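You operate a simulated robot arm through the tools that you are given. There is no shell and no other tool. Be economical: measure what you need, move in short steps, check, and stop when the job is done.

You run a simulated robot arm. Do the job below in one go: nothing can be reset, and whatever is moved stays where it is left.

## Task
Drain the dirty tank in the sink and get the cleaner running again.
Fine: stand it on the grate; drain knob closed, tank back in its bay, latch locked, then VAC switch on. Set down upright: dirty tank. Where these are worked on the way, their far stop is far enough and under half their travel is too little: drain knob, tank latch.

Only the result counts: the job must be done as asked and must still hold three seconds after the hand-in. Knocking over, shifting, dropping, spilling or breaking anything else fails it.

## Robot
A 6-joint arm with a two-finger parallel gripper on a trunk, on a base that drives. Base frame: it is fixed to the floor where the robot stands at the start and does not move with it; the origin is under the middle of the robot, x ahead of it, y to its left, z up. Units: m, rad, N and s.
With the tool pointing down near the work surface it reaches from about 0.32 to 0.7 m from the robot's upright axis, wherever it stands. Its first joint turns from -2.897 to 2.897 rad. Places, roughly: drain knob [0.4, -0.1, 0.8]; grate of the sink [0.5, -2, 0.6]; pump switch [0.6, -0.1, 0.7]; sink [0.5, -2.1, 0.6]; tank latch [0.5, -0.2, 0.9]; vac switch [0.5, -0.1, 0.7]. Payload 4.1 kg.
Tool frame: the origin (TCP) lies between the finger pads and is the grasp point; the fingertips stand 0.023 m ahead of it; z points along the fingers, y is the line along which they close. The gripper opens to 0.094 m. The fingers are 0.038 m wide and 0.01 m thick; the gripper's body (0.054 by 0.096 m) begins 0.039 m behind the TCP.
Orientation is that of the tool frame in the base frame, as [roll, pitch, yaw] about the fixed x, y, z axes, in that order (R = Rz(yaw) Ry(pitch) Rx(roll)). With the fingers straight down and closing along the base's y, the tool's x points along the base's -x, its y along +y and its z along -z.

## Interface
- The arm moves only by the tool move_arm. Its argument "steps" is a list of rows, each a list of 2 entries, a list of its own where there are three numbers: the shift along the tool's x, y, z in units of 30 mm (1.0 is 30 mm), then the turn, a rotation vector about the tool's x, y, z in units of 6 degrees (1.0 is 6 degrees). In form: [[[x, y, z], [wx, wy, wz]], ...]. A call has 1 to 12 rows; each row shifts and turns the commanded pose from where the row before left it, along the tool's axes as they then stand. "grip" is the gripper command, from -1 (shut) to 1 (fully open), values between in proportion, set as the call begins (left out, the last holds). A call with a number of a shift or a turn outside -1 to 1 is refused whole. Each row takes 0.2 s and may step no farther than 0.05 m and 0.15 rad from the row before; otherwise, or with a gripper value out of range, the whole call is refused. A pose out of reach is approached as far as the arm can. The call stops where the force on the tool passes 40 N (or 10 N more than at its start, if that is more) or the arm is blocked; 0.2 s more then pass. The fingers move at their own pace (about 0.045 m/s each) and stop on an object; they squeeze with about 35 N. The grip force told is the motor's: it shows also when the fingers shut on nothing. Time passes only in rows, and 0.2 s behind the last, so rows that do not move let the fingers close. It gives the time, the measured TCP pose, the force on the tool (base axes), the opening and the grip force at its end, in the units of the frame above (readings bear some noise), with the torque about the TCP (base axes, N m) and any sound that the robot's microphone picked up, and new pictures: "show" is both (left out), scene, wrist or none.
- Cameras (640 x 400 px; columns grow to the right, rows downward): "scene" is now at [0.0116, 0.1248, 1.4878]; the picture's right is [-0.51, -0.86, 0.00], its down [-0.64, 0.38, -0.67] and it looks along [0.57, -0.34, -0.74] (base axes); focal length 268 px, centre (320, 200). "wrist" rides on the gripper at [0.086, 0.016, -0.074] in the tool frame; the picture's right is [-0.18, 0.98, 0.00], its down [-0.58, -0.11, -0.81] and it looks along [-0.79, -0.15, 0.59] (tool axes); focal length 243 px, centre (320, 200). There is no depth. A picture from a camera that has moved, and an enlarged one, comes with that camera's place and axes in the base frame and with its lens. The place of the scene camera against the robot may be out by one fixed shift of up to 0.012 m in any direction.
- move_column(by): slides the trunk up (or, below 0, down) by that many m; the arm and the scene camera ride with it, the base frame stays. It gives what a move gives, with no picture.
- drive_base(legs): drives the robot by 1 to 6 legs, each [ahead, turn to the left] in m and rad, along the robot's own axes; the way and the turn of a leg run together, so that a leg with both is an arc; at most 1.5 m and 3.142 rad a leg. The arm and the cameras ride along, it lands a little off, and it stops where it bumps. It gives what a move gives, and a new picture of the scene camera.
- head_to(pan, tilt): turns the head with the scene camera to pan (to the left, within 2.705 rad either way) and tilt (down, from -0.506 to 1.204), counted from straight ahead of the robot. It gives what a move gives, and a new picture of the scene camera.
- zoom(camera, box): a new picture of the part [left, top, right, bottom] of that camera's present view, enlarged. No time passes.
- close_job(): hands the job in; it is judged then, once.

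Work in short steps. Places have to be worked out from the pictures, the camera data and where the tool is seen: move nearer, look again, correct. Check each grasp and each placing, and mend what went wrong. You have 120 turns and 260 pictures in all, those below and enlarged ones among them. Open the gripper and draw the arm clear of the work before you hand the job in, unless the task says otherwise; then end with one line.

The tools are called by a JSON object that holds its "name" and its "arguments". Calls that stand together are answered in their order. move_arm: Moves the arm, as the interface text tells. Its arguments: {"type":"object","properties":{"steps":{"type":"array","items":{"type":"array"}},"grip":{"type":"number"},"show":{"type":"string","enum":["both","scene","wrist","none"]}},"required":["steps"]} The other tools are called the same way: move_column (by) slides the trunk up or down; drive_base (legs) drives the base; head_to (pan, tilt) turns the head that bears the scene camera; zoom (camera, box) takes an enlarged picture of a part of a camera's view; close_job () hands the job in.

At the start:

```text
time: 0.0
eef_pos: [0.4289, 0.0253, 1.116]
ee_rot: [3.141, 0.0, 3.141]
force: [-0.1, 0.7, -1.2]
torque: [0.01, 0.04, -0.03]
opening: 0.0941
finger_force: 0.0
trunk travel left (down, up): [-0.45, 0.14]
robot x, y, heading: [0.0002, -0.0013, -0.004]
head pan, tilt: [-0.538, 0.841]
```

scene: 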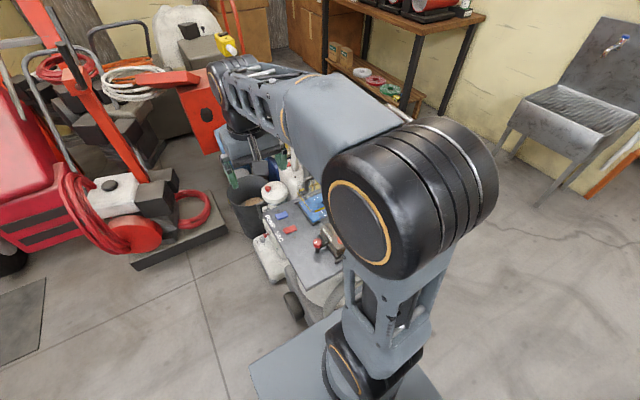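
wrist: 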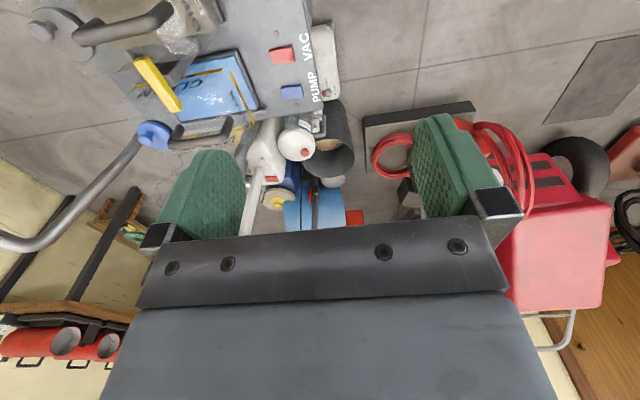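

The wrist view shows the cleaner's deck with a yellow latch, blue parts and switches. I zoom in on both views to identify the parts.

{"name": "zoom", "arguments": {"camera": "wrist", "box": [0, 0, 360, 225]}}

{"name": "zoom", "arguments": {"camera": "scene", "box": [200, 130, 376, 330]}}

```text
1.78 times, centred on (180, 112) of wrist
camera zoom: at [0.3422, 0.0403, 1.191], right [0.18, 0.98, 0.0], down [0.58, -0.11, 0.81], along [0.79, -0.15, -0.59], focal length 431 px, centre (569, 356)
```

zoom: 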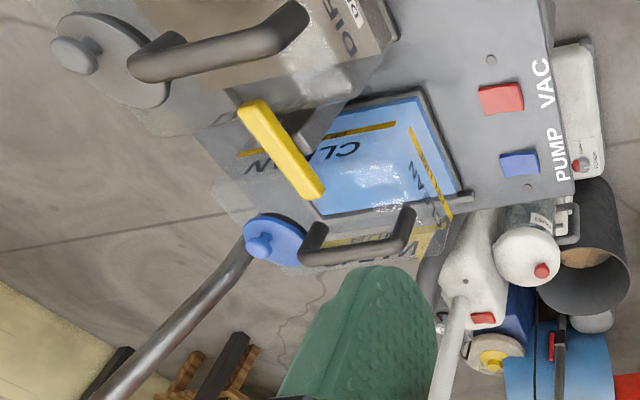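

```text
2.00 times, centred on (288, 230) of scene
camera zoom: at [0.0116, 0.1248, 1.4878], right [-0.51, -0.86, 0.0], down [-0.64, 0.38, -0.67], along [0.57, -0.34, -0.74], focal length 535 px, centre (384, 140)
```

zoom: 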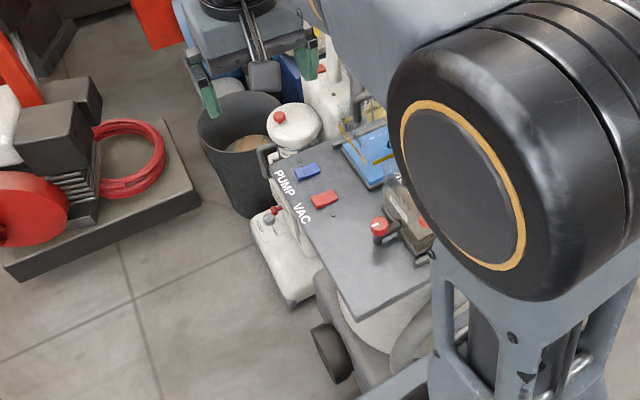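

The camera is mounted so that the picture's up points to the robot. I move the hand over towards the machine (−y), staying high, for a better look.

{"name": "move_arm", "arguments": {"steps": [[[0.5, -1, -0.5], [0, 0, 0]], [[0.5, -1, -0.5], [0, 0, 0]], [[0.5, -1, -0.5], [0, 0, 0]], [[0.5, -1, -0.5], [0, 0, 0]]]}}

```text
time: 1.0
eef_pos: [0.3699, -0.0949, 1.1767]
ee_rot: [-3.141, 0.001, 3.141]
force: [0.6, -0.2, 0.0]
torque: [0.0, 0.01, -0.04]
opening: 0.0941
finger_force: 0.2
trunk travel left (down, up): [-0.45, 0.14]
robot x, y, heading: [-0.0025, 0.0015, 0.0]
head pan, tilt: [-0.538, 0.841]
camera scene: at [0.0115, 0.1247, 1.4878], right [-0.51, -0.86, 0.0], down [-0.64, 0.38, -0.67], along [0.57, -0.34, -0.74], focal length 268 px, centre (320, 200)
camera wrist: at [0.2827, -0.0798, 1.2518], right [0.18, 0.98, 0.0], down [0.58, -0.11, 0.81], along [0.79, -0.15, -0.59], focal length 243 px, centre (320, 200)
```

scene: 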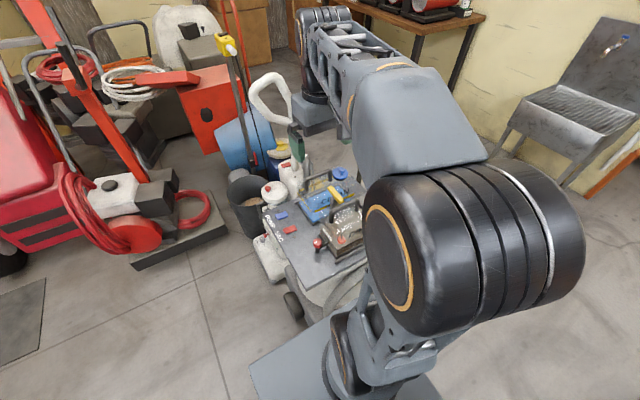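
wrist: 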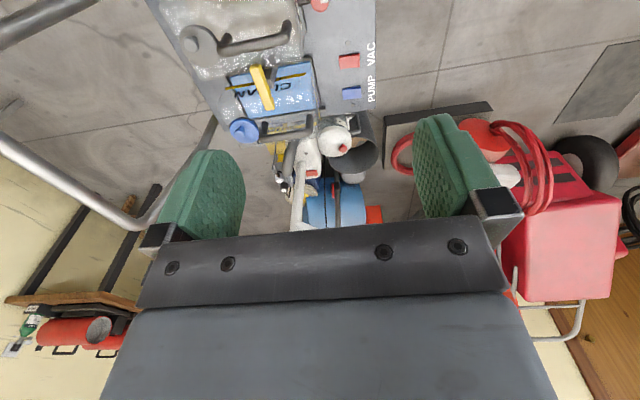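

{"name": "zoom", "arguments": {"camera": "scene", "box": [240, 160, 384, 270]}}

{"name": "zoom", "arguments": {"camera": "wrist", "box": [140, 0, 396, 160]}}

{"name": "head_to", "arguments": {"pan": -1.35, "tilt": 0.45}}

```text
3.64 times, centred on (312, 215) of scene
camera zoom: at [0.0115, 0.1247, 1.4878], right [-0.51, -0.86, 0.0], down [-0.64, 0.38, -0.67], along [0.57, -0.34, -0.74], focal length 973 px, centre (349, 146)
```

zoom: 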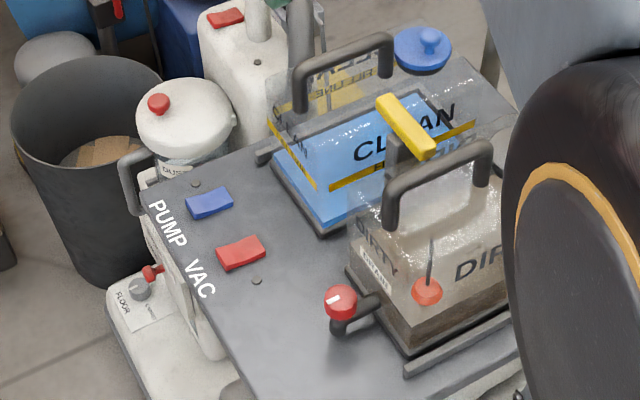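

```text
2.50 times, centred on (268, 80) of wrist
camera zoom: at [0.2827, -0.0798, 1.2518], right [0.18, 0.98, 0.0], down [0.58, -0.11, 0.81], along [0.79, -0.15, -0.59], focal length 606 px, centre (450, 500)
```

zoom: 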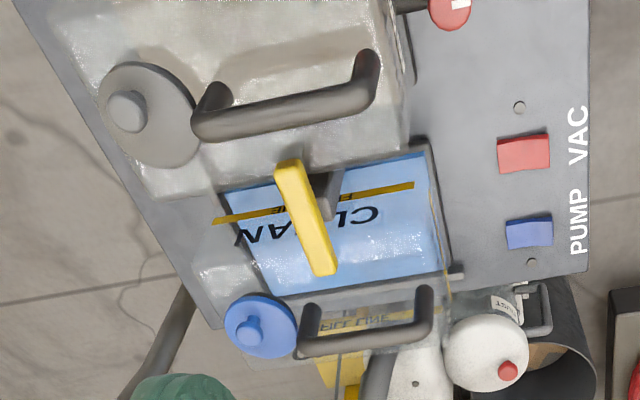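

```text
time: 2.1
eef_pos: [0.3699, -0.0943, 1.1763]
ee_rot: [3.14, -0.001, -3.141]
force: [0.1, 0.7, 0.9]
torque: [-0.02, 0.0, -0.01]
opening: 0.094
finger_force: 0.1
trunk travel left (down, up): [-0.45, 0.14]
robot x, y, heading: [0.0028, -0.0012, -0.001]
head pan, tilt: [-1.349, 0.45]
camera scene: at [-0.0358, 0.0754, 1.5214], right [-0.98, -0.22, 0.0], down [-0.1, 0.42, -0.9], along [0.2, -0.88, -0.44], focal length 268 px, centre (320, 200)
```

scene: 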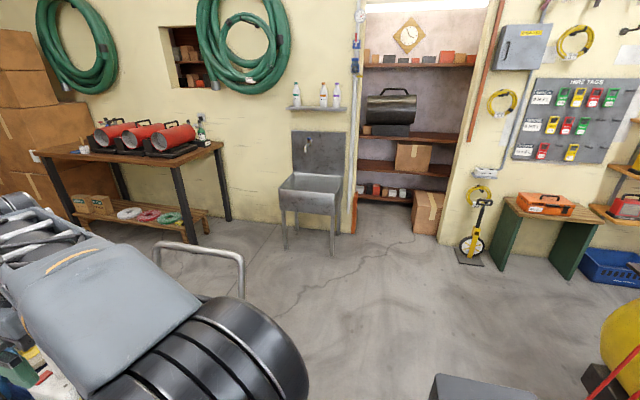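

The dirty tank is the near one, with a red drain knob on its left spout, and the yellow latch bar lies along x near (0.48, -0.218, 0.852). I tilt the wrist so that its camera looks more steeply down.

{"name": "move_arm", "arguments": {"steps": [[[0, -0.3, 0], [0, 1, 0]], [[0, -0.3, 0], [0, 1, 0]], [[0, -0.3, 0], [0, 1, 0]], [[0, -0.3, 0], [0, 1, 0]], [[0, 0, 0], [0, 1, 0]]], "show": "wrist"}}

{"name": "zoom", "arguments": {"camera": "wrist", "box": [130, 0, 450, 200]}}

```text
time: 3.3
eef_pos: [0.3682, -0.1314, 1.1761]
ee_rot: [-3.14, -0.526, -3.14]
force: [-0.7, -1.2, 0.9]
torque: [-0.01, 0.02, -0.02]
opening: 0.0941
finger_force: 0.1
trunk travel left (down, up): [-0.45, 0.14]
robot x, y, heading: [-0.0003, -0.0012, -0.003]
head pan, tilt: [-1.349, 0.45]
camera wrist: at [0.3311, -0.116, 1.2844], right [0.16, 0.98, -0.09], down [0.91, -0.11, 0.41], along [0.39, -0.15, -0.91], focal length 243 px, centre (320, 200)
```

wrist: 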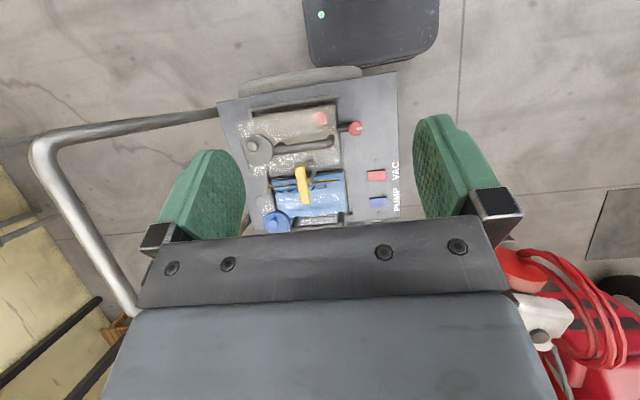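

```text
2.00 times, centred on (290, 100) of wrist
camera zoom: at [0.3311, -0.116, 1.2844], right [0.16, 0.98, -0.09], down [0.91, -0.11, 0.41], along [0.39, -0.15, -0.91], focal length 485 px, centre (380, 400)
```

zoom: 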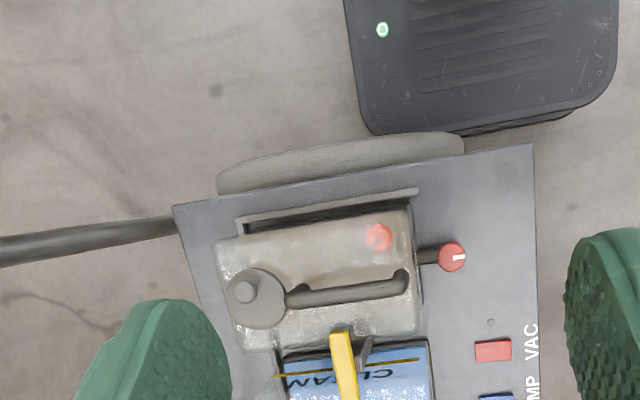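

The tank handle lies along y from about −0.15 to −0.245 at x=0.405, z≈0.855, and the drain knob sits near (0.397, −0.103, 0.81). I go closer to see the latch's pivot.

{"name": "move_arm", "arguments": {"steps": [[[-0.9, -0.57, 0.63], [0, 0, 0]], [[-0.9, -0.57, 0.63], [0, 0, 0]], [[-0.9, -0.57, 0.63], [0, 0, 0]], [[-0.9, -0.57, 0.63], [0, 0, 0]], [[-0.9, -0.57, 0.63], [0, 0, 0]]], "show": "wrist"}}

{"name": "zoom", "arguments": {"camera": "wrist", "box": [160, 0, 480, 200]}}

```text
time: 4.5
eef_pos: [0.4387, -0.2174, 1.0259]
ee_rot: [3.142, -0.524, 3.141]
force: [0.7, 0.3, 0.1]
torque: [-0.02, 0.0, -0.02]
opening: 0.0939
finger_force: 0.1
trunk travel left (down, up): [-0.45, 0.14]
robot x, y, heading: [0.0016, -0.0021, 0.001]
head pan, tilt: [-1.349, 0.45]
camera wrist: at [0.4008, -0.2015, 1.1344], right [0.16, 0.98, -0.09], down [0.91, -0.11, 0.41], along [0.39, -0.15, -0.91], focal length 243 px, centre (320, 200)
```

wrist: 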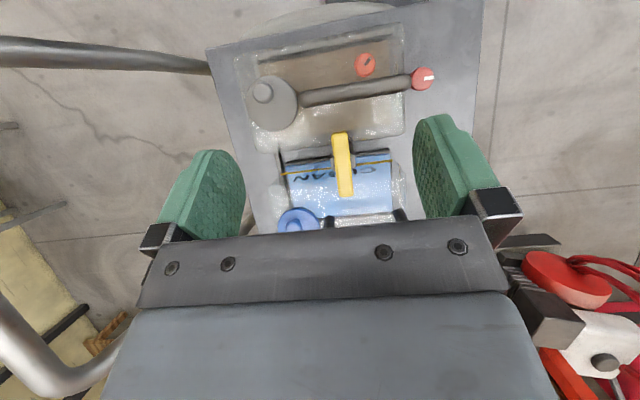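

```text
2.00 times, centred on (320, 100) of wrist
camera zoom: at [0.4008, -0.2015, 1.1344], right [0.16, 0.98, -0.09], down [0.91, -0.11, 0.41], along [0.39, -0.15, -0.91], focal length 485 px, centre (320, 400)
```

zoom: 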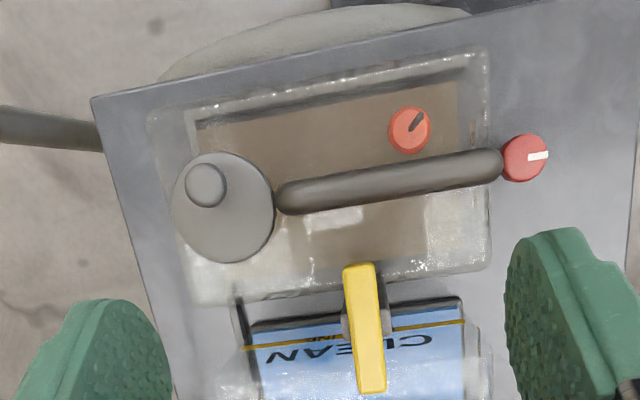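

The latch's post is beneath the bar's middle at about (0.479, −0.213), so the pivot is there. I turn the tool straight down and hover above it.

{"name": "move_arm", "arguments": {"steps": [[[0, 0, 0], [0, -1, 0]], [[0, 0, 0], [0, -1, 0]], [[0, 0, 0], [0, -1, 0]], [[0, 0, 0], [0, -1, 0]], [[0, 0, 0], [0, -1, 0]], [[-0.45, 0.05, 0.85], [0, 0, 0]], [[-0.45, 0.05, 0.85], [0, 0, 0]], [[-0.45, 0.05, 0.85], [0, 0, 0]]], "show": "wrist"}}

{"name": "head_to", "arguments": {"pan": -0.6, "tilt": 0.9}}

```text
time: 6.3
eef_pos: [0.4807, -0.2122, 0.9495]
ee_rot: [-3.141, 0.001, 3.141]
force: [-0.3, 0.0, 0.5]
torque: [-0.01, 0.05, -0.02]
opening: 0.0942
finger_force: 0.1
trunk travel left (down, up): [-0.45, 0.14]
robot x, y, heading: [-0.0004, 0.0009, -0.002]
head pan, tilt: [-1.349, 0.45]
camera wrist: at [0.3929, -0.1966, 1.025], right [0.18, 0.98, 0.0], down [0.58, -0.11, 0.81], along [0.79, -0.15, -0.59], focal length 243 px, centre (320, 200)
```

wrist: 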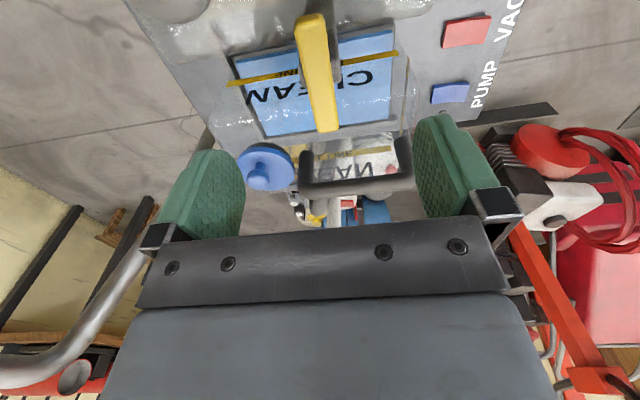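

```text
time: 7.4
eef_pos: [0.4794, -0.2116, 0.9498]
ee_rot: [-3.141, 0.001, -3.142]
force: [0.7, -0.1, 0.1]
torque: [-0.01, -0.01, -0.02]
opening: 0.094
finger_force: 0.1
trunk travel left (down, up): [-0.45, 0.14]
robot x, y, heading: [0.0011, 0.0012, -0.001]
head pan, tilt: [-0.6, 0.901]
camera scene: at [0.0063, 0.1223, 1.4832], right [-0.57, -0.82, 0.0], down [-0.65, 0.44, -0.62], along [0.51, -0.35, -0.78], focal length 268 px, centre (320, 200)
```

scene: 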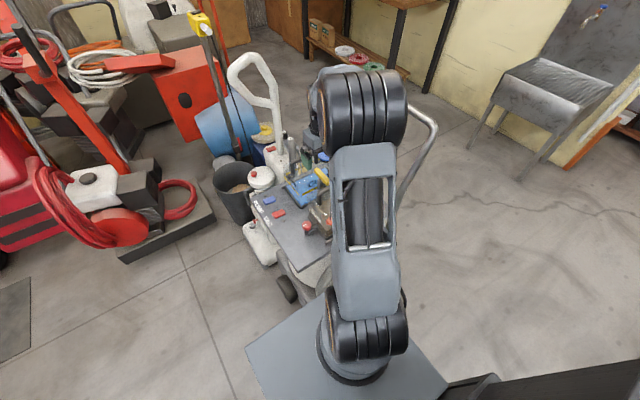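

The bar centre is confirmed at about (0.481, −0.213). I descend so that the fingers straddle it.

{"name": "move_arm", "arguments": {"steps": [[[0, 0, 0.85], [0, 0, 0]], [[0, 0, 0.85], [0, 0, 0]], [[0, 0, 0.85], [0, 0, 0]], [[0, 0, 0.75], [0, 0, 0]]]}}

{"name": "zoom", "arguments": {"camera": "scene", "box": [250, 130, 378, 250]}}

```text
time: 8.4
eef_pos: [0.4799, -0.2104, 0.8509]
ee_rot: [-3.141, 0.0, -3.141]
force: [-0.6, 0.5, 0.3]
torque: [-0.01, 0.03, 0.0]
opening: 0.0938
finger_force: 0.0
trunk travel left (down, up): [-0.45, 0.14]
robot x, y, heading: [0.0011, 0.0005, 0.002]
head pan, tilt: [-0.6, 0.901]
camera scene: at [0.0063, 0.1223, 1.4832], right [-0.56, -0.83, 0.0], down [-0.65, 0.44, -0.62], along [0.51, -0.35, -0.78], focal length 268 px, centre (320, 200)
camera wrist: at [0.3922, -0.1961, 0.9256], right [0.18, 0.98, 0.0], down [0.58, -0.11, 0.81], along [0.79, -0.15, -0.59], focal length 243 px, centre (320, 200)
```

scene: 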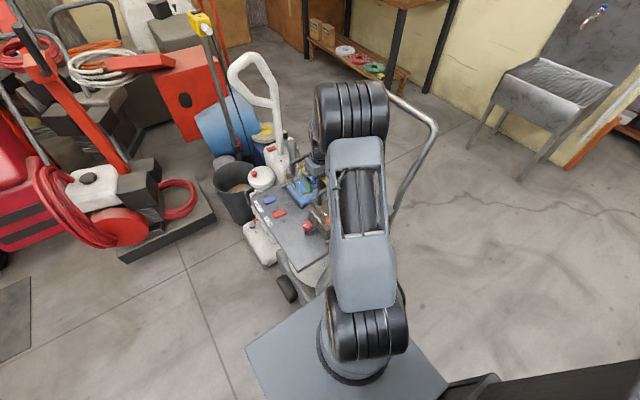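
wrist: 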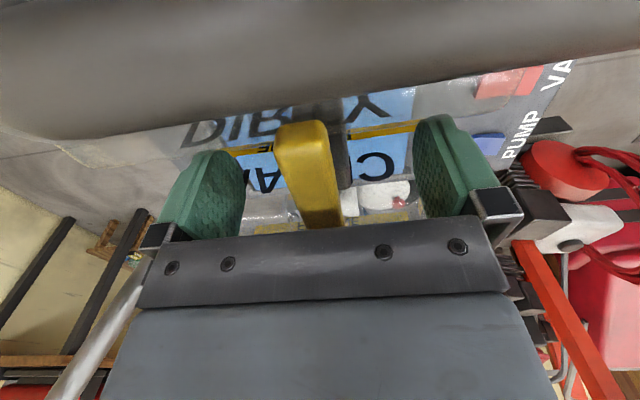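

```text
3.33 times, centred on (314, 190) of scene
camera zoom: at [0.0063, 0.1223, 1.4832], right [-0.56, -0.83, 0.0], down [-0.65, 0.44, -0.62], along [0.51, -0.35, -0.78], focal length 892 px, centre (340, 233)
```

zoom: 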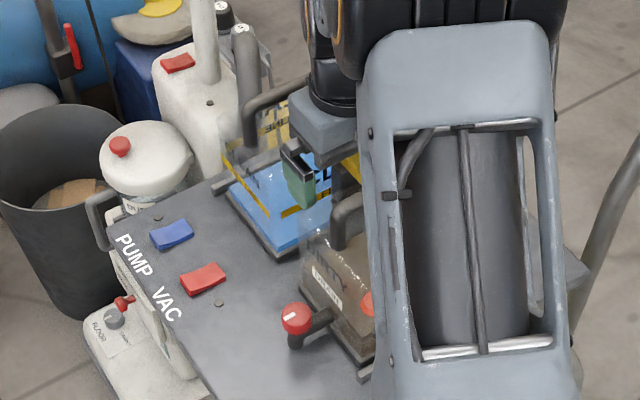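

The yellow bar is between the fingers. I close the gripper on it.

{"name": "move_arm", "arguments": {"steps": [[[0, 0, 0], [0, 0, 0]], [[0, 0, 0], [0, 0, 0]], [[0, 0, 0], [0, 0, 0]], [[0, 0, 0], [0, 0, 0]], [[0, 0, 0], [0, 0, 0]]], "grip": -1, "show": "wrist"}}

```text
time: 9.6
eef_pos: [0.4795, -0.2118, 0.8497]
ee_rot: [3.141, -0.001, 3.14]
force: [-0.3, -2.6, -0.6]
torque: [-0.08, -0.03, -0.31]
opening: 0.03
finger_force: 45.0
trunk travel left (down, up): [-0.45, 0.14]
robot x, y, heading: [0.0019, 0.0014, -0.002]
head pan, tilt: [-0.6, 0.901]
camera wrist: at [0.3922, -0.1965, 0.9259], right [0.19, 0.98, 0.0], down [0.58, -0.11, 0.81], along [0.79, -0.15, -0.59], focal length 243 px, centre (320, 200)
```

wrist: 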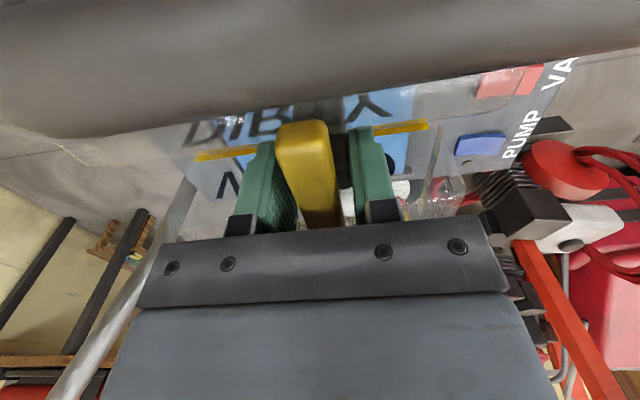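

The opening of 0.03 suggests the fingertips also catch the wider post. I open slightly, rise 12 mm and close again.

{"name": "move_arm", "arguments": {"steps": [[[0, 0, 0], [0, 0, 0]], [[0, 0, -0.4], [0, 0, 0]]], "grip": 0, "show": "none"}}

{"name": "move_arm", "arguments": {"steps": [[[0, 0, 0], [0, 0, 0]], [[0, 0, 0], [0, 0, 0]], [[0, 0, 0], [0, 0, 0]], [[0, 0, 0], [0, 0, 0]]], "grip": -1, "show": "wrist"}}

```text
time: 10.2
eef_pos: [0.4782, -0.2114, 0.8631]
ee_rot: [-3.141, 0.0, -3.142]
force: [-0.2, 0.3, 0.8]
torque: [0.0, 0.0, 0.04]
opening: 0.0471
finger_force: 0.1
trunk travel left (down, up): [-0.45, 0.14]
robot x, y, heading: [0.0004, 0.0006, 0.001]
head pan, tilt: [-0.6, 0.901]
```

```text
time: 11.2
eef_pos: [0.4796, -0.2127, 0.8624]
ee_rot: [-3.141, 0.0, -3.141]
force: [0.0, -1.9, 1.6]
torque: [-0.07, 0.2, -0.51]
opening: 0.0299
finger_force: 45.0
trunk travel left (down, up): [-0.45, 0.14]
robot x, y, heading: [0.001, -0.0005, 0.001]
head pan, tilt: [-0.6, 0.901]
camera wrist: at [0.3924, -0.1965, 0.9383], right [0.19, 0.98, 0.0], down [0.58, -0.11, 0.81], along [0.79, -0.15, -0.59], focal length 243 px, centre (320, 200)
```

wrist: 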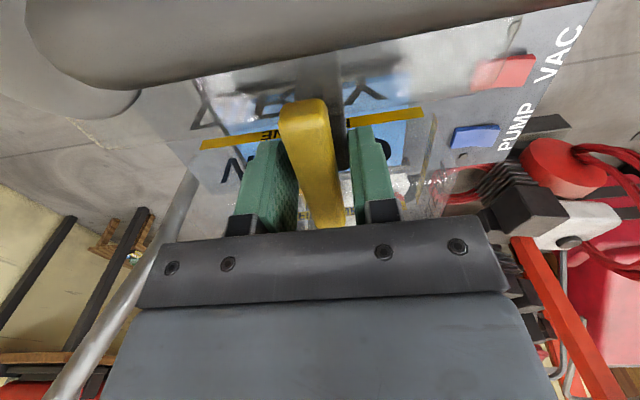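

Still 0.030, so I rise another 10 mm and try again.

{"name": "move_arm", "arguments": {"steps": [[[0, 0, 0], [0, 0, 0]], [[0, 0, -0.35], [0, 0, 0]]], "grip": 0, "show": "none"}}

{"name": "move_arm", "arguments": {"steps": [[[0, 0, 0], [0, 0, 0]], [[0, 0, 0], [0, 0, 0]], [[0, 0, 0], [0, 0, 0]], [[0, 0, 0], [0, 0, 0]]], "grip": -1, "show": "wrist"}}

{"name": "zoom", "arguments": {"camera": "scene", "box": [270, 140, 350, 215]}}

```text
time: 11.8
eef_pos: [0.4797, -0.2125, 0.8732]
ee_rot: [-3.141, 0.001, -3.142]
force: [-0.4, 0.6, 0.8]
torque: [0.01, -0.02, -0.02]
opening: 0.0471
finger_force: 0.1
trunk travel left (down, up): [-0.45, 0.14]
robot x, y, heading: [-0.0015, -0.0011, -0.001]
head pan, tilt: [-0.6, 0.901]
```

```text
time: 12.8
eef_pos: [0.4797, -0.2119, 0.8726]
ee_rot: [-3.141, 0.0, 3.14]
force: [-0.1, 0.4, -0.1]
torque: [0.04, 0.13, -0.55]
opening: 0.0296
finger_force: 44.6
trunk travel left (down, up): [-0.45, 0.14]
robot x, y, heading: [0.0003, 0.0012, -0.004]
head pan, tilt: [-0.6, 0.901]
camera wrist: at [0.3925, -0.1964, 0.9487], right [0.19, 0.98, 0.0], down [0.58, -0.11, 0.81], along [0.79, -0.15, -0.59], focal length 243 px, centre (320, 200)
```

wrist: 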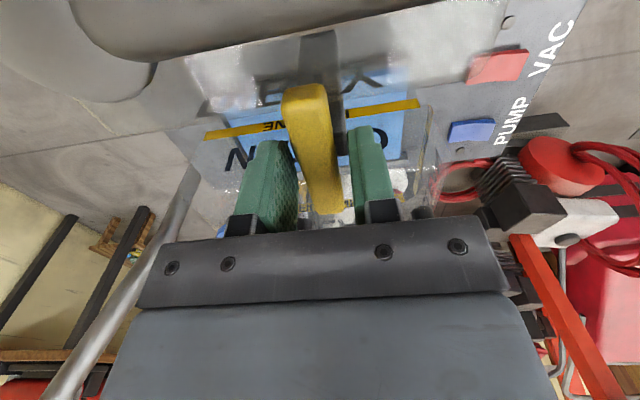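

```text
5.33 times, centred on (310, 178) of scene
camera zoom: at [0.0062, 0.1224, 1.4831], right [-0.57, -0.82, 0.0], down [-0.65, 0.44, -0.62], along [0.51, -0.35, -0.78], focal length 1426 px, centre (373, 320)
```

zoom: 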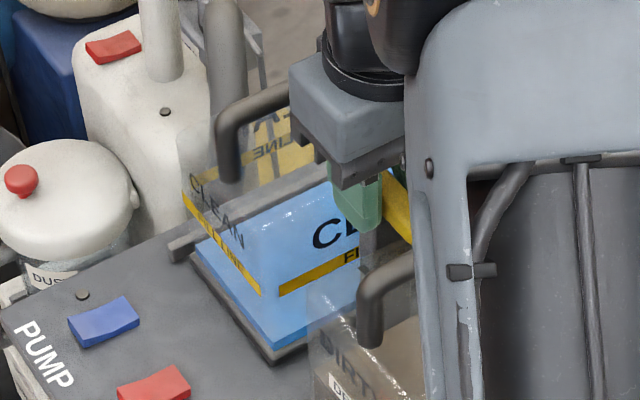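

The contact sits at the post's hub. I seat the fingers 12 mm lower, grip and try a small turn, watching the torque and whether the bar follows.

{"name": "move_arm", "arguments": {"steps": [[[0, 0, 0], [0, 0, 0]], [[0, 0, 0.4], [0, 0, 0]]], "grip": 0, "show": "none"}}

{"name": "move_arm", "arguments": {"steps": [[[0, 0, 0], [0, 0, 0]], [[0, 0, 0], [0, 0, 0]], [[0, 0, 0], [0, 0, 0]], [[0, 0, 0], [0, 0, 1]], [[0, 0, 0], [0, 0, 1]]], "grip": -1, "show": "wrist"}}

```text
time: 13.4
eef_pos: [0.4807, -0.2123, 0.8628]
ee_rot: [3.141, 0.0, -3.141]
force: [0.1, 0.0, 0.0]
torque: [-0.03, 0.02, -0.03]
opening: 0.0471
finger_force: 0.1
trunk travel left (down, up): [-0.45, 0.14]
robot x, y, heading: [-0.0029, -0.0008, -0.005]
head pan, tilt: [-0.6, 0.901]
```

```text
time: 14.6
eef_pos: [0.4799, -0.2129, 0.8615]
ee_rot: [-3.141, 0.0, 2.932]
force: [1.0, 0.0, 0.0]
torque: [0.26, 0.17, 1.97]
opening: 0.033
finger_force: 45.1
trunk travel left (down, up): [-0.45, 0.14]
robot x, y, heading: [0.0002, -0.0013, -0.001]
head pan, tilt: [-0.6, 0.901]
camera wrist: at [0.3978, -0.1793, 0.9366], right [0.38, 0.92, 0.0], down [0.55, -0.23, 0.81], along [0.74, -0.31, -0.59], focal length 243 px, centre (320, 200)
```

wrist: 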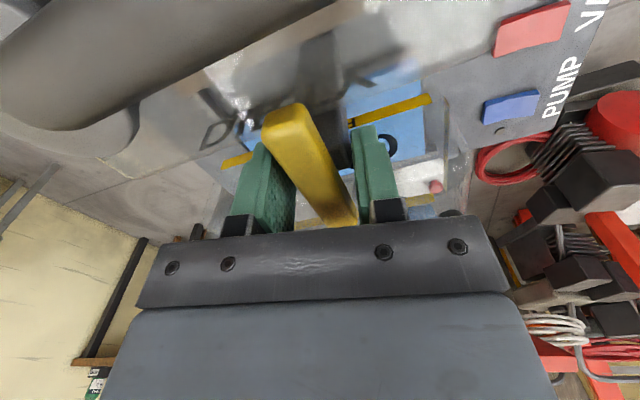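

The bar resists this way with 2 N·m, so it is presumably against its stop. I turn the other way.

{"name": "move_arm", "arguments": {"steps": [[[0, 0, 0], [0, 0, -1]], [[0, 0, 0], [0, 0, -1]], [[0, 0, 0], [0, 0, -1]], [[0, 0, 0], [0, 0, -1]], [[0, 0, 0], [0, 0, -1]]], "show": "wrist"}}

```text
time: 15.8
eef_pos: [0.4801, -0.2122, 0.8622]
ee_rot: [3.141, 0.001, -2.83]
force: [3.2, 4.9, 0.2]
torque: [0.11, -0.14, -1.92]
opening: 0.0338
finger_force: 45.1
trunk travel left (down, up): [-0.45, 0.14]
robot x, y, heading: [0.0023, -0.0001, 0.002]
head pan, tilt: [-0.6, 0.901]
camera wrist: at [0.3917, -0.2237, 0.9364], right [-0.13, 0.99, 0.0], down [0.59, 0.08, 0.81], along [0.8, 0.1, -0.59], focal length 243 px, centre (320, 200)
```

wrist: 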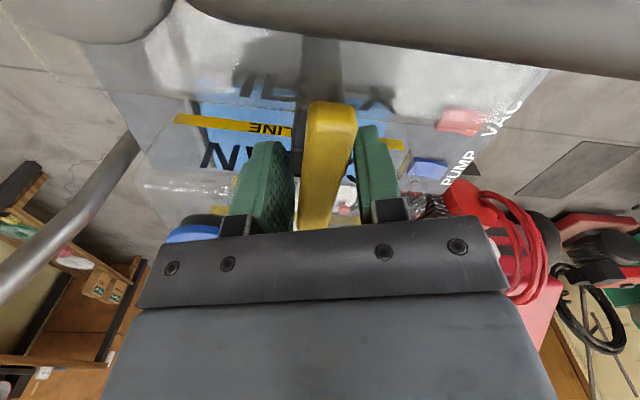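

The bar did not follow either way, so the fingers are holding a fixed piece about 30 mm wide beside it, perhaps a clevis. I turn back, open, and rise to look closely.

{"name": "move_arm", "arguments": {"steps": [[[0, 0, 0], [0, 0, 1]], [[0, 0, 0], [0, 0, 1]], [[0, 0, 0], [0, 0, 1]]], "grip": 0.2, "show": "none"}}

{"name": "move_arm", "arguments": {"steps": [[[0, 0, -1], [0, 0, 0]], [[0.4, 0, -1], [0, 0, 0]], [[0.6, -0.5, -0.7], [0, 1, 0]], [[0.6, -0.5, 0], [0, 1, 0]], [[0.6, -0.5, 0], [0, 1, 0]]], "show": "wrist"}}

{"name": "zoom", "arguments": {"camera": "wrist", "box": [220, 40, 460, 190]}}

{"name": "zoom", "arguments": {"camera": "scene", "box": [270, 140, 350, 215]}}

```text
time: 16.6
eef_pos: [0.4788, -0.2115, 0.8614]
ee_rot: [3.142, -0.001, 3.14]
force: [0.1, 0.0, 0.3]
torque: [0.02, -0.03, 0.0]
opening: 0.0564
finger_force: 0.0
trunk travel left (down, up): [-0.45, 0.14]
robot x, y, heading: [-0.0028, -0.0009, 0.004]
head pan, tilt: [-0.6, 0.901]
```

```text
time: 17.8
eef_pos: [0.4124, -0.257, 0.9474]
ee_rot: [3.141, -0.317, -3.141]
force: [-1.2, 0.9, 0.4]
torque: [0.01, -0.02, -0.04]
opening: 0.0564
finger_force: 0.0
trunk travel left (down, up): [-0.45, 0.14]
robot x, y, heading: [0.0012, 0.0007, -0.001]
head pan, tilt: [-0.6, 0.901]
camera wrist: at [0.3535, -0.2425, 1.0459], right [0.18, 0.98, -0.06], down [0.8, -0.11, 0.59], along [0.57, -0.15, -0.81], focal length 243 px, centre (320, 200)
```

wrist: 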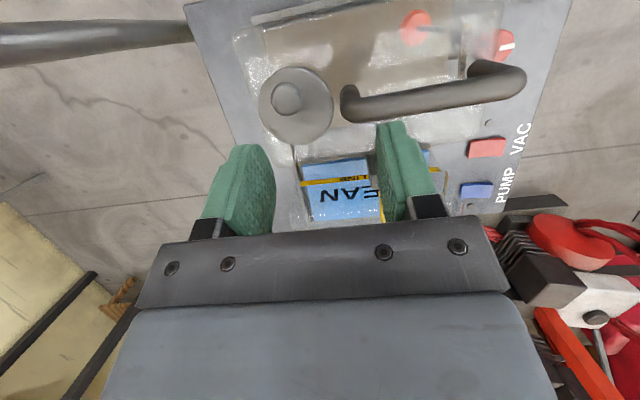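

```text
2.67 times, centred on (340, 115) of wrist
camera zoom: at [0.3535, -0.2425, 1.0459], right [0.18, 0.98, -0.06], down [0.8, -0.11, 0.59], along [0.57, -0.15, -0.81], focal length 647 px, centre (267, 427)
```

zoom: 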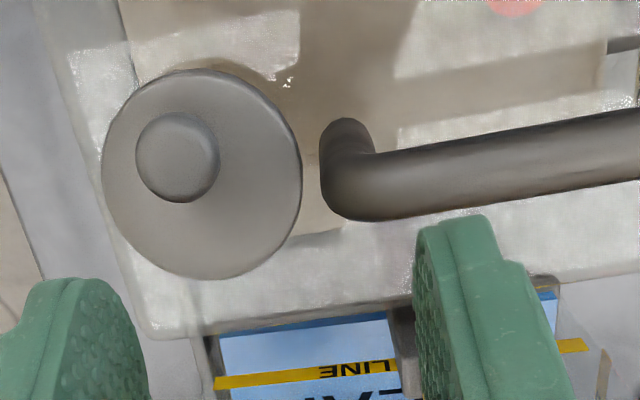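

```text
5.33 times, centred on (310, 178) of scene
camera zoom: at [0.0063, 0.1223, 1.4832], right [-0.56, -0.83, 0.0], down [-0.65, 0.44, -0.62], along [0.51, -0.35, -0.78], focal length 1426 px, centre (373, 320)
```

zoom: 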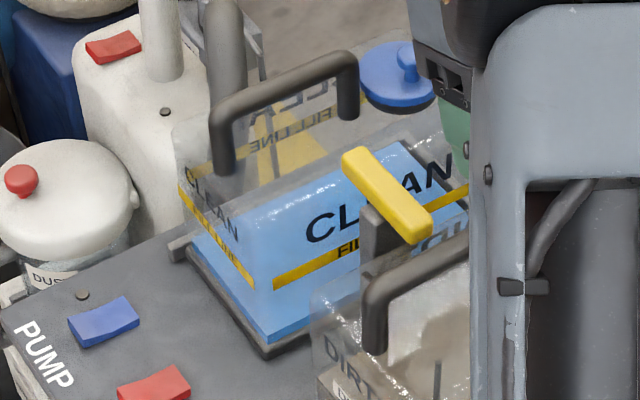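

The post seems to be a plate about 30 mm wide that reaches up beside the bar, so I was holding the post. I go instead to the bar's far part (x≈0.512), clear of the post, to grip only the bar.

{"name": "move_arm", "arguments": {"steps": [[[0, 0, -0.5], [0, -1, 0]], [[0, 0, 0], [0, -1, 0]], [[0, 0, 0], [0, -1, 0]], [[-0.85, 0.36, 0], [0, 0, 0]], [[-0.85, 0.36, 0], [0, 0, 0]], [[-0.85, 0.36, 0], [0, 0, 0]], [[-0.75, 0.36, 0], [0, 0, 0]]], "show": "wrist"}}

```text
time: 19.4
eef_pos: [0.519, -0.2145, 0.9607]
ee_rot: [-3.142, 0.001, 3.141]
force: [0.2, -0.2, 0.3]
torque: [-0.01, 0.04, -0.03]
opening: 0.0564
finger_force: 0.1
trunk travel left (down, up): [-0.45, 0.14]
robot x, y, heading: [0.0013, -0.0001, -0.003]
head pan, tilt: [-0.6, 0.901]
camera wrist: at [0.4313, -0.1989, 1.0371], right [0.18, 0.98, 0.0], down [0.58, -0.11, 0.81], along [0.79, -0.15, -0.59], focal length 243 px, centre (320, 200)
```

wrist: 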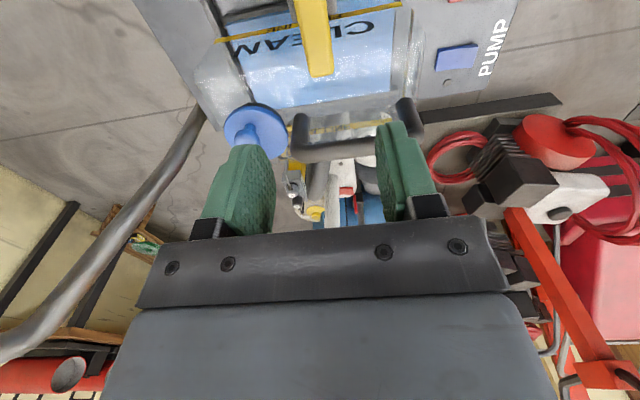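

The way down looks clear of the clean tank's handle and cap. I descend to z≈0.860 at x≈0.512 and grip the bar.

{"name": "move_arm", "arguments": {"steps": [[[0.23, 0, 0.9], [0, 0, 0]], [[0, 0, 0.9], [0, 0, 0]], [[0, 0, 0.9], [0, 0, 0]], [[0, 0, 0.7], [0, 0, 0]]], "show": "none"}}

{"name": "move_arm", "arguments": {"steps": [[[0, 0, 0], [0, 0, 0]], [[0, 0, 0], [0, 0, 0]], [[0, 0, 0], [0, 0, 0]], [[0, 0, 0], [0, 0, 0]]], "grip": -1, "show": "wrist"}}

```text
time: 20.4
eef_pos: [0.5108, -0.2165, 0.8736]
ee_rot: [-3.137, 0.01, 3.14]
force: [-9.0, 2.3, 17.9]
torque: [0.64, 0.3, 0.37]
opening: 0.0581
finger_force: 1.5
trunk travel left (down, up): [-0.45, 0.14]
robot x, y, heading: [0.0005, -0.0019, 0.001]
head pan, tilt: [-0.6, 0.901]
stopped in row 4: the force on the tool passed its limit (the readings are from after the stop); the commanded pose is now the measured one
```

```text
time: 21.3
eef_pos: [0.5134, -0.2121, 0.8732]
ee_rot: [3.141, 0.011, 3.139]
force: [-5.6, 12.3, 15.6]
torque: [0.67, 0.71, -0.58]
opening: 0.0182
finger_force: 43.1
trunk travel left (down, up): [-0.45, 0.14]
robot x, y, heading: [-0.0005, -0.0008, 0.008]
head pan, tilt: [-0.6, 0.901]
stopped in row 4: the force on the tool passed its limit (the readings are from after the stop); the commanded pose is now the measured one
camera wrist: at [0.4255, -0.1964, 0.9474], right [0.19, 0.98, 0.0], down [0.57, -0.11, 0.81], along [0.8, -0.15, -0.58], focal length 243 px, centre (320, 200)
```

wrist: 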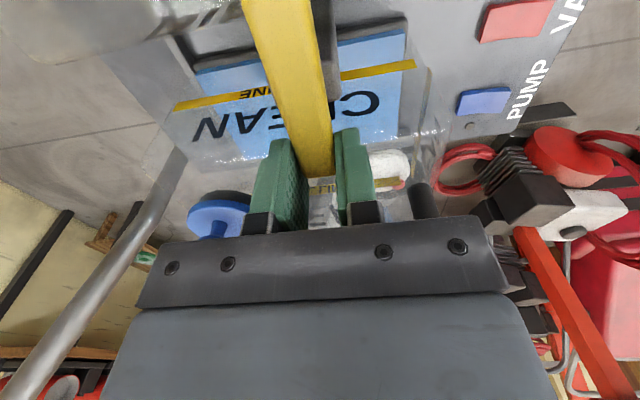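

The grip now reads 0.018, which is the bar's width, so I have the bar near its far end. I test whether it swings sideways about the post.

{"name": "move_arm", "arguments": {"steps": [[[0, 0.2, -0.1], [0, 0, 0]], [[0, 0.3, 0], [0, 0, -0.5]], [[0, 0.3, 0], [0, 0, -0.5]]], "show": "wrist"}}

```text
time: 21.9
eef_pos: [0.5128, -0.2091, 0.8734]
ee_rot: [-3.128, 0.013, -3.099]
force: [2.0, -17.1, -9.1]
torque: [0.35, -0.21, 0.54]
opening: 0.018
finger_force: 45.5
trunk travel left (down, up): [-0.45, 0.14]
robot x, y, heading: [0.0018, -0.0017, -0.007]
head pan, tilt: [-0.6, 0.901]
stopped in row 3: the force on the tool passed its limit (the readings are from after the stop); the commanded pose is now the measured one
camera wrist: at [0.4247, -0.1977, 0.9473], right [0.14, 0.99, -0.01], down [0.57, -0.08, 0.81], along [0.81, -0.12, -0.58], focal length 243 px, centre (320, 200)
```

wrist: 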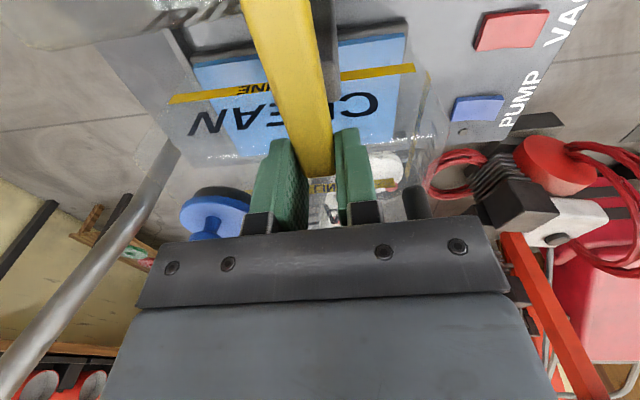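

It resists toward +y with about 40 N, so I test −y.

{"name": "move_arm", "arguments": {"steps": [[[0, -0.2, 0], [0, 0, 0.5]], [[0, -0.3, 0], [0, 0, 0.5]], [[0, -0.3, 0], [0, 0, 0.5]]], "show": "none"}}

{"name": "move_arm", "arguments": {"steps": [[[0, -0.2, 0], [0, 0, 0.3]], [[0, -0.2, 0], [0, 0, 0.3]]], "show": "wrist"}}

```text
time: 22.6
eef_pos: [0.5136, -0.2132, 0.8732]
ee_rot: [3.14, 0.003, 3.077]
force: [-0.7, 16.1, 2.7]
torque: [0.39, -0.49, 1.06]
opening: 0.0186
finger_force: 44.4
trunk travel left (down, up): [-0.45, 0.14]
robot x, y, heading: [0.0021, -0.002, 0.012]
head pan, tilt: [-0.6, 0.901]
stopped in row 3: the force on the tool passed its limit (the readings are from after the stop); the commanded pose is now the measured one
```

```text
time: 23.1
eef_pos: [0.513, -0.2141, 0.8725]
ee_rot: [3.133, 0.001, 3.051]
force: [-3.1, 17.3, 7.2]
torque: [0.12, -0.08, 1.0]
opening: 0.019
finger_force: 45.1
trunk travel left (down, up): [-0.45, 0.14]
robot x, y, heading: [-0.0002, 0.0015, 0.013]
head pan, tilt: [-0.6, 0.901]
stopped in row 2: the force on the tool passed its limit (the readings are from after the stop); the commanded pose is now the measured one
camera wrist: at [0.4279, -0.1912, 0.9487], right [0.27, 0.96, 0.01], down [0.57, -0.17, 0.81], along [0.78, -0.21, -0.59], focal length 243 px, centre (320, 200)
```

wrist: 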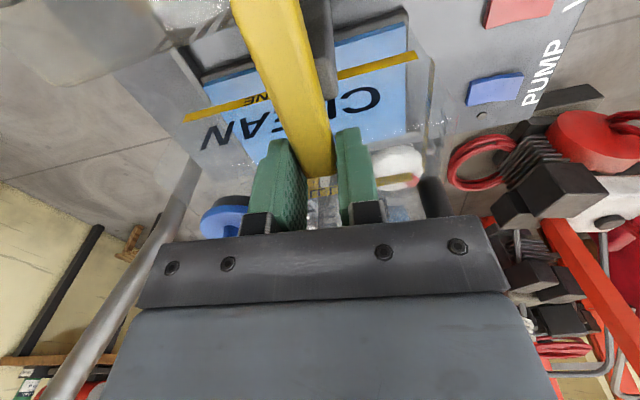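

Sideways is locked both ways, so the bar either flips about the y axis or slides along x. I straighten the tool and test lifting this end.

{"name": "move_arm", "arguments": {"steps": [[[0, 0.05, 0], [0, 0, -0.8]], [[0, 0, 0], [0, 0, 0]]], "show": "none"}}

{"name": "move_arm", "arguments": {"steps": [[[-0.2, 0, 0], [0, 0, 0]], [[-0.2, 0, 0], [0, 0, 0]], [[-0.2, 0, 0], [0, 0, 0]]], "show": "wrist"}}

```text
time: 23.7
eef_pos: [0.5136, -0.2117, 0.8735]
ee_rot: [3.137, 0.003, 3.131]
force: [3.6, 29.9, 12.2]
torque: [0.14, 1.1, -0.71]
opening: 0.0179
finger_force: 45.0
trunk travel left (down, up): [-0.45, 0.14]
robot x, y, heading: [-0.0018, -0.0008, 0.014]
head pan, tilt: [-0.6, 0.901]
```

```text
time: 24.1
eef_pos: [0.5136, -0.2126, 0.8733]
ee_rot: [3.131, -0.007, 3.132]
force: [-12.2, 14.0, 17.0]
torque: [-0.5, -0.13, -0.53]
opening: 0.0179
finger_force: 44.7
trunk travel left (down, up): [-0.45, 0.14]
robot x, y, heading: [0.0005, -0.0009, 0.013]
head pan, tilt: [-0.6, 0.901]
stopped in row 2: the force on the tool passed its limit (the readings are from after the stop); the commanded pose is now the measured one
camera wrist: at [0.4276, -0.197, 0.9492], right [0.19, 0.98, 0.01], down [0.59, -0.12, 0.8], along [0.79, -0.15, -0.6], focal length 243 px, centre (320, 200)
```

wrist: 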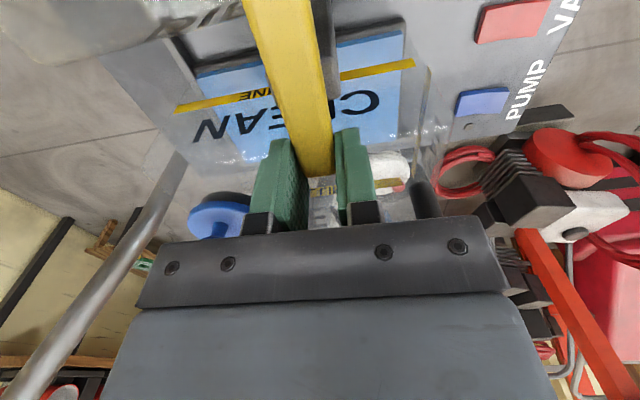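

Sliding toward +x is blocked too. I now test lifting this end of the bar.

{"name": "move_arm", "arguments": {"steps": [[[0.1, 0, -0.2], [0, 0, 0]], [[0, 0, -0.2], [0, 0, 0]], [[0, 0, -0.2], [0, 0, 0]]], "show": "wrist"}}

```text
time: 24.7
eef_pos: [0.5141, -0.2126, 0.8741]
ee_rot: [3.123, -0.016, 3.135]
force: [10.1, 1.3, -19.4]
torque: [-0.62, -1.13, 0.1]
opening: 0.018
finger_force: 44.8
trunk travel left (down, up): [-0.45, 0.14]
robot x, y, heading: [-0.0006, 0.0018, 0.014]
head pan, tilt: [-0.6, 0.901]
stopped in row 2: the force on the tool passed its limit (the readings are from after the stop); the commanded pose is now the measured one
camera wrist: at [0.4282, -0.1977, 0.9517], right [0.19, 0.98, 0.01], down [0.59, -0.13, 0.8], along [0.78, -0.14, -0.61], focal length 243 px, centre (320, 200)
```

wrist: 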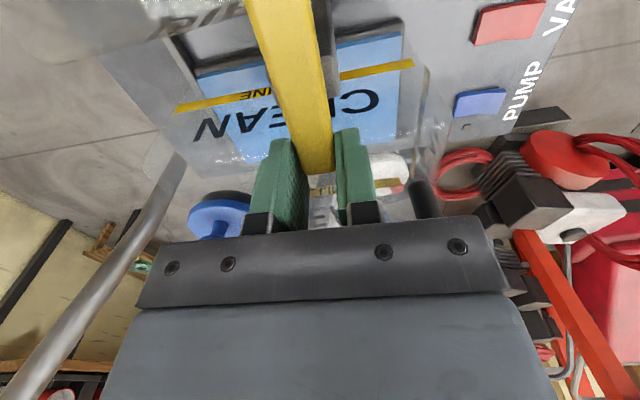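

Lifting this end is blocked too. I open, rise, and yaw the hand 90° so the camera views the latch from the side; that is also the orientation for gripping the tank's handle.

{"name": "move_arm", "arguments": {"steps": [[[0, 0, 0], [0, 0, 0]], [[0, 0, 0], [0, 0, 0]], [[0, 0, -1], [0, 0, 0]], [[0, 0, -1], [0, 0, 0]], [[0, 0, -1], [0, 0, 0]], [[0.4, 0.6, -1], [0, 0, 1]], [[0.4, 0.6, 0], [0, 0, 1]], [[0.4, 0.6, 0], [0, 0, 1]], [[0, 0, 0], [0, 0, 1]], [[0, 0, 0], [0, 0, 1]], [[0, 0, 0], [0, 0, 1]], [[0, 0, 0], [0, 0, 1]]], "grip": 0.2, "show": "none"}}

{"name": "move_arm", "arguments": {"steps": [[[0, 0, 0], [0, 0, 1]], [[0, 0, 0], [0, 0, 1]], [[0, 0, 0], [0, 0, 1]], [[0, 0, 0], [0, 0, 1]], [[0, 0, 0], [0, 0, 1]], [[0, 0, 0], [0, 0, 1]], [[0, 0, 0], [0, 0, 1]], [[0, 0, 0], [0, 0, 1]]], "show": "both"}}

```text
time: 27.3
eef_pos: [0.4841, -0.1575, 0.9982]
ee_rot: [3.14, -0.02, 2.398]
force: [-1.1, 0.2, 0.2]
torque: [0.0, -0.02, 0.0]
opening: 0.0563
finger_force: 0.0
trunk travel left (down, up): [-0.45, 0.14]
robot x, y, heading: [0.0042, -0.0042, 0.009]
head pan, tilt: [-0.6, 0.901]
```

```text
time: 29.1
eef_pos: [0.4837, -0.1569, 0.9993]
ee_rot: [-3.126, -0.014, 1.559]
force: [0.1, 0.5, 0.1]
torque: [-0.01, -0.02, 0.02]
opening: 0.0565
finger_force: 0.1
trunk travel left (down, up): [-0.45, 0.14]
robot x, y, heading: [-0.0002, 0.0006, 0.013]
head pan, tilt: [-0.6, 0.901]
camera scene: at [0.0049, 0.1227, 1.4831], right [-0.55, -0.83, 0.0], down [-0.65, 0.43, -0.62], along [0.52, -0.34, -0.78], focal length 268 px, centre (320, 200)
camera wrist: at [0.5017, -0.073, 1.0752], right [0.98, -0.19, -0.02], down [-0.1, -0.59, 0.8], along [-0.17, -0.78, -0.6], focal length 243 px, centre (320, 200)
```

scene: 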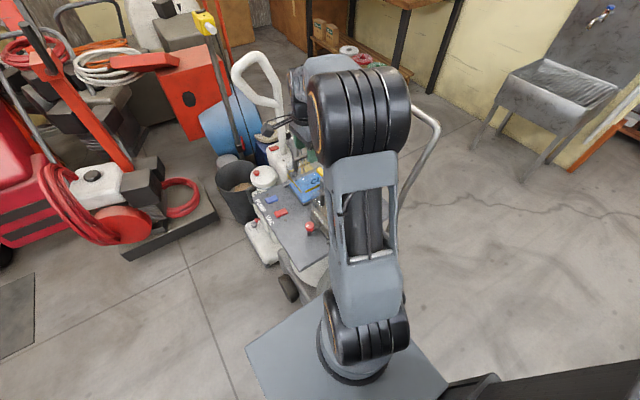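
wrist: 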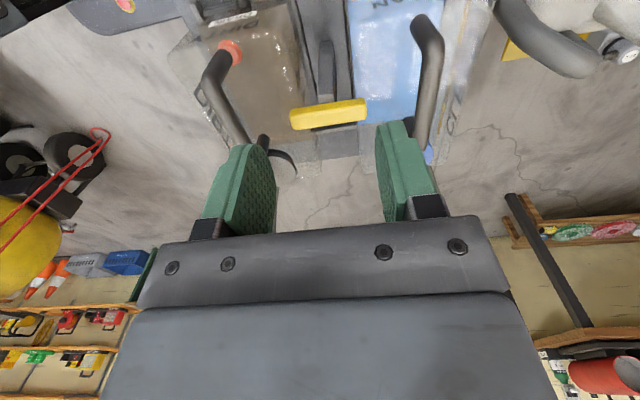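

From the side I can see the bar on its post. I zoom in on it.

{"name": "zoom", "arguments": {"camera": "wrist", "box": [200, 0, 456, 160]}}

```text
2.50 times, centred on (328, 80) of wrist
camera zoom: at [0.5017, -0.073, 1.0752], right [0.98, -0.19, -0.02], down [-0.1, -0.59, 0.8], along [-0.17, -0.78, -0.6], focal length 606 px, centre (300, 500)
```

zoom: 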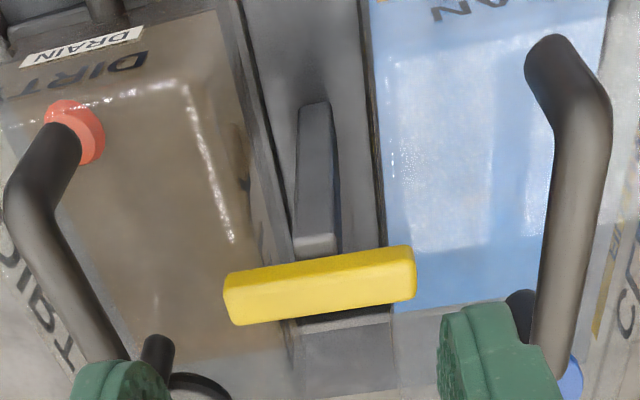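

The post's top lies just beneath the bar, with no free swing found so far. I test pushing the far end down with closed fingers, hovering first at z≈0.91.

{"name": "move_arm", "arguments": {"steps": [[[-0.63, 0.31, 0], [0, 0, 0]], [[-0.63, 0.31, 0], [0, 0, 0]], [[-0.63, 0.31, 0], [0, 0, 0]], [[0, 0, 1], [0, 0, 0]], [[0, 0, 1], [0, 0, 0]], [[0, 0, 0.8], [0, 0, 0]]], "grip": -1, "show": "wrist"}}

{"name": "zoom", "arguments": {"camera": "wrist", "box": [200, 0, 456, 160]}}

```text
time: 30.5
eef_pos: [0.5095, -0.2129, 0.9128]
ee_rot: [-3.129, -0.016, 1.561]
force: [0.4, 0.7, -0.3]
torque: [-0.02, 0.0, -0.01]
opening: 0.0001
finger_force: 34.6
trunk travel left (down, up): [-0.45, 0.14]
robot x, y, heading: [0.0003, 0.0001, 0.013]
head pan, tilt: [-0.6, 0.901]
camera wrist: at [0.5276, -0.1293, 0.9889], right [0.98, -0.19, -0.02], down [-0.1, -0.59, 0.8], along [-0.16, -0.78, -0.6], focal length 243 px, centre (320, 200)
```

wrist: 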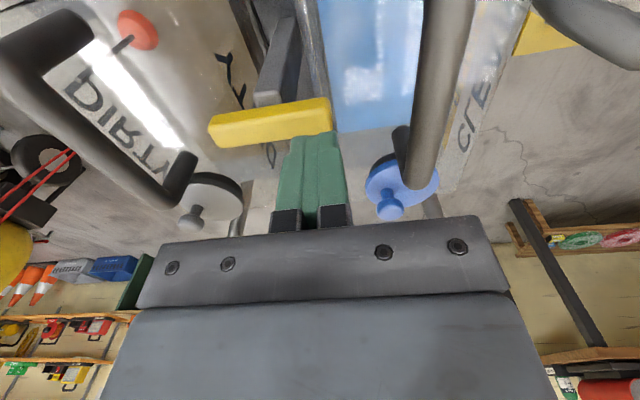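

```text
2.50 times, centred on (328, 80) of wrist
camera zoom: at [0.5276, -0.1293, 0.9889], right [0.98, -0.19, -0.02], down [-0.1, -0.59, 0.8], along [-0.16, -0.78, -0.6], focal length 606 px, centre (300, 500)
```

zoom: 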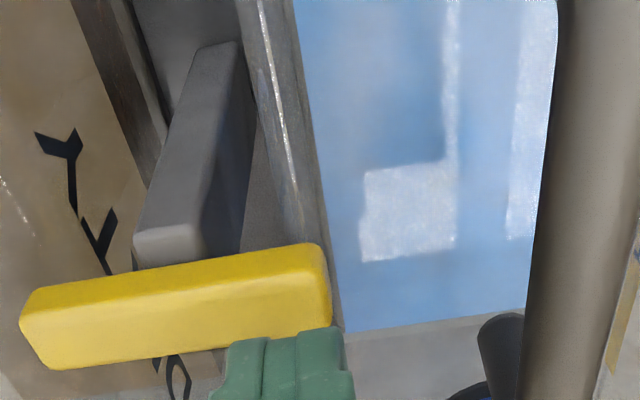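

The bar now measures nearer z≈0.87 at the top. I press down gently on its far end.

{"name": "move_arm", "arguments": {"steps": [[[0, 0, 0.3], [0, 0, 0]], [[0, 0, 0.3], [0, 0, 0]], [[0, 0, 0.3], [0, 0, 0]], [[0, 0, 0.3], [0, 0, 0]], [[0, 0, 0.3], [0, 0, 0]], [[0, 0, 0.3], [0, 0, 0]]], "show": "wrist"}}

```text
time: 31.4
eef_pos: [0.5114, -0.2132, 0.8916]
ee_rot: [-3.141, -0.011, 1.562]
force: [-11.1, 5.6, 14.9]
torque: [0.02, 0.21, -0.08]
opening: 0.0
finger_force: 34.8
trunk travel left (down, up): [-0.45, 0.14]
robot x, y, heading: [-0.0018, -0.0025, 0.01]
head pan, tilt: [-0.6, 0.901]
stopped in row 4: the force on the tool passed its limit (the readings are from after the stop); the commanded pose is now the measured one
camera wrist: at [0.5269, -0.1283, 0.9682], right [0.98, -0.19, 0.0], down [-0.11, -0.59, 0.8], along [-0.16, -0.79, -0.6], focal length 243 px, centre (320, 200)
```

wrist: 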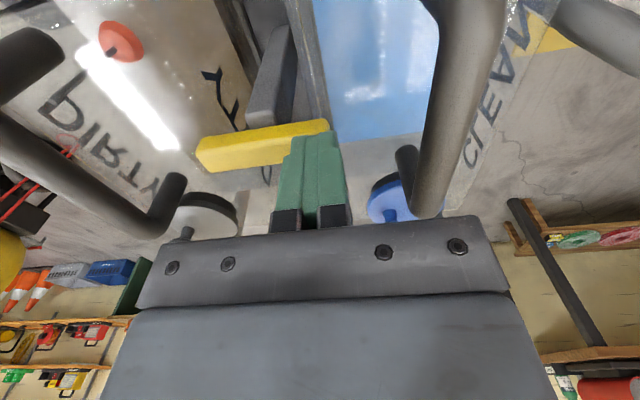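

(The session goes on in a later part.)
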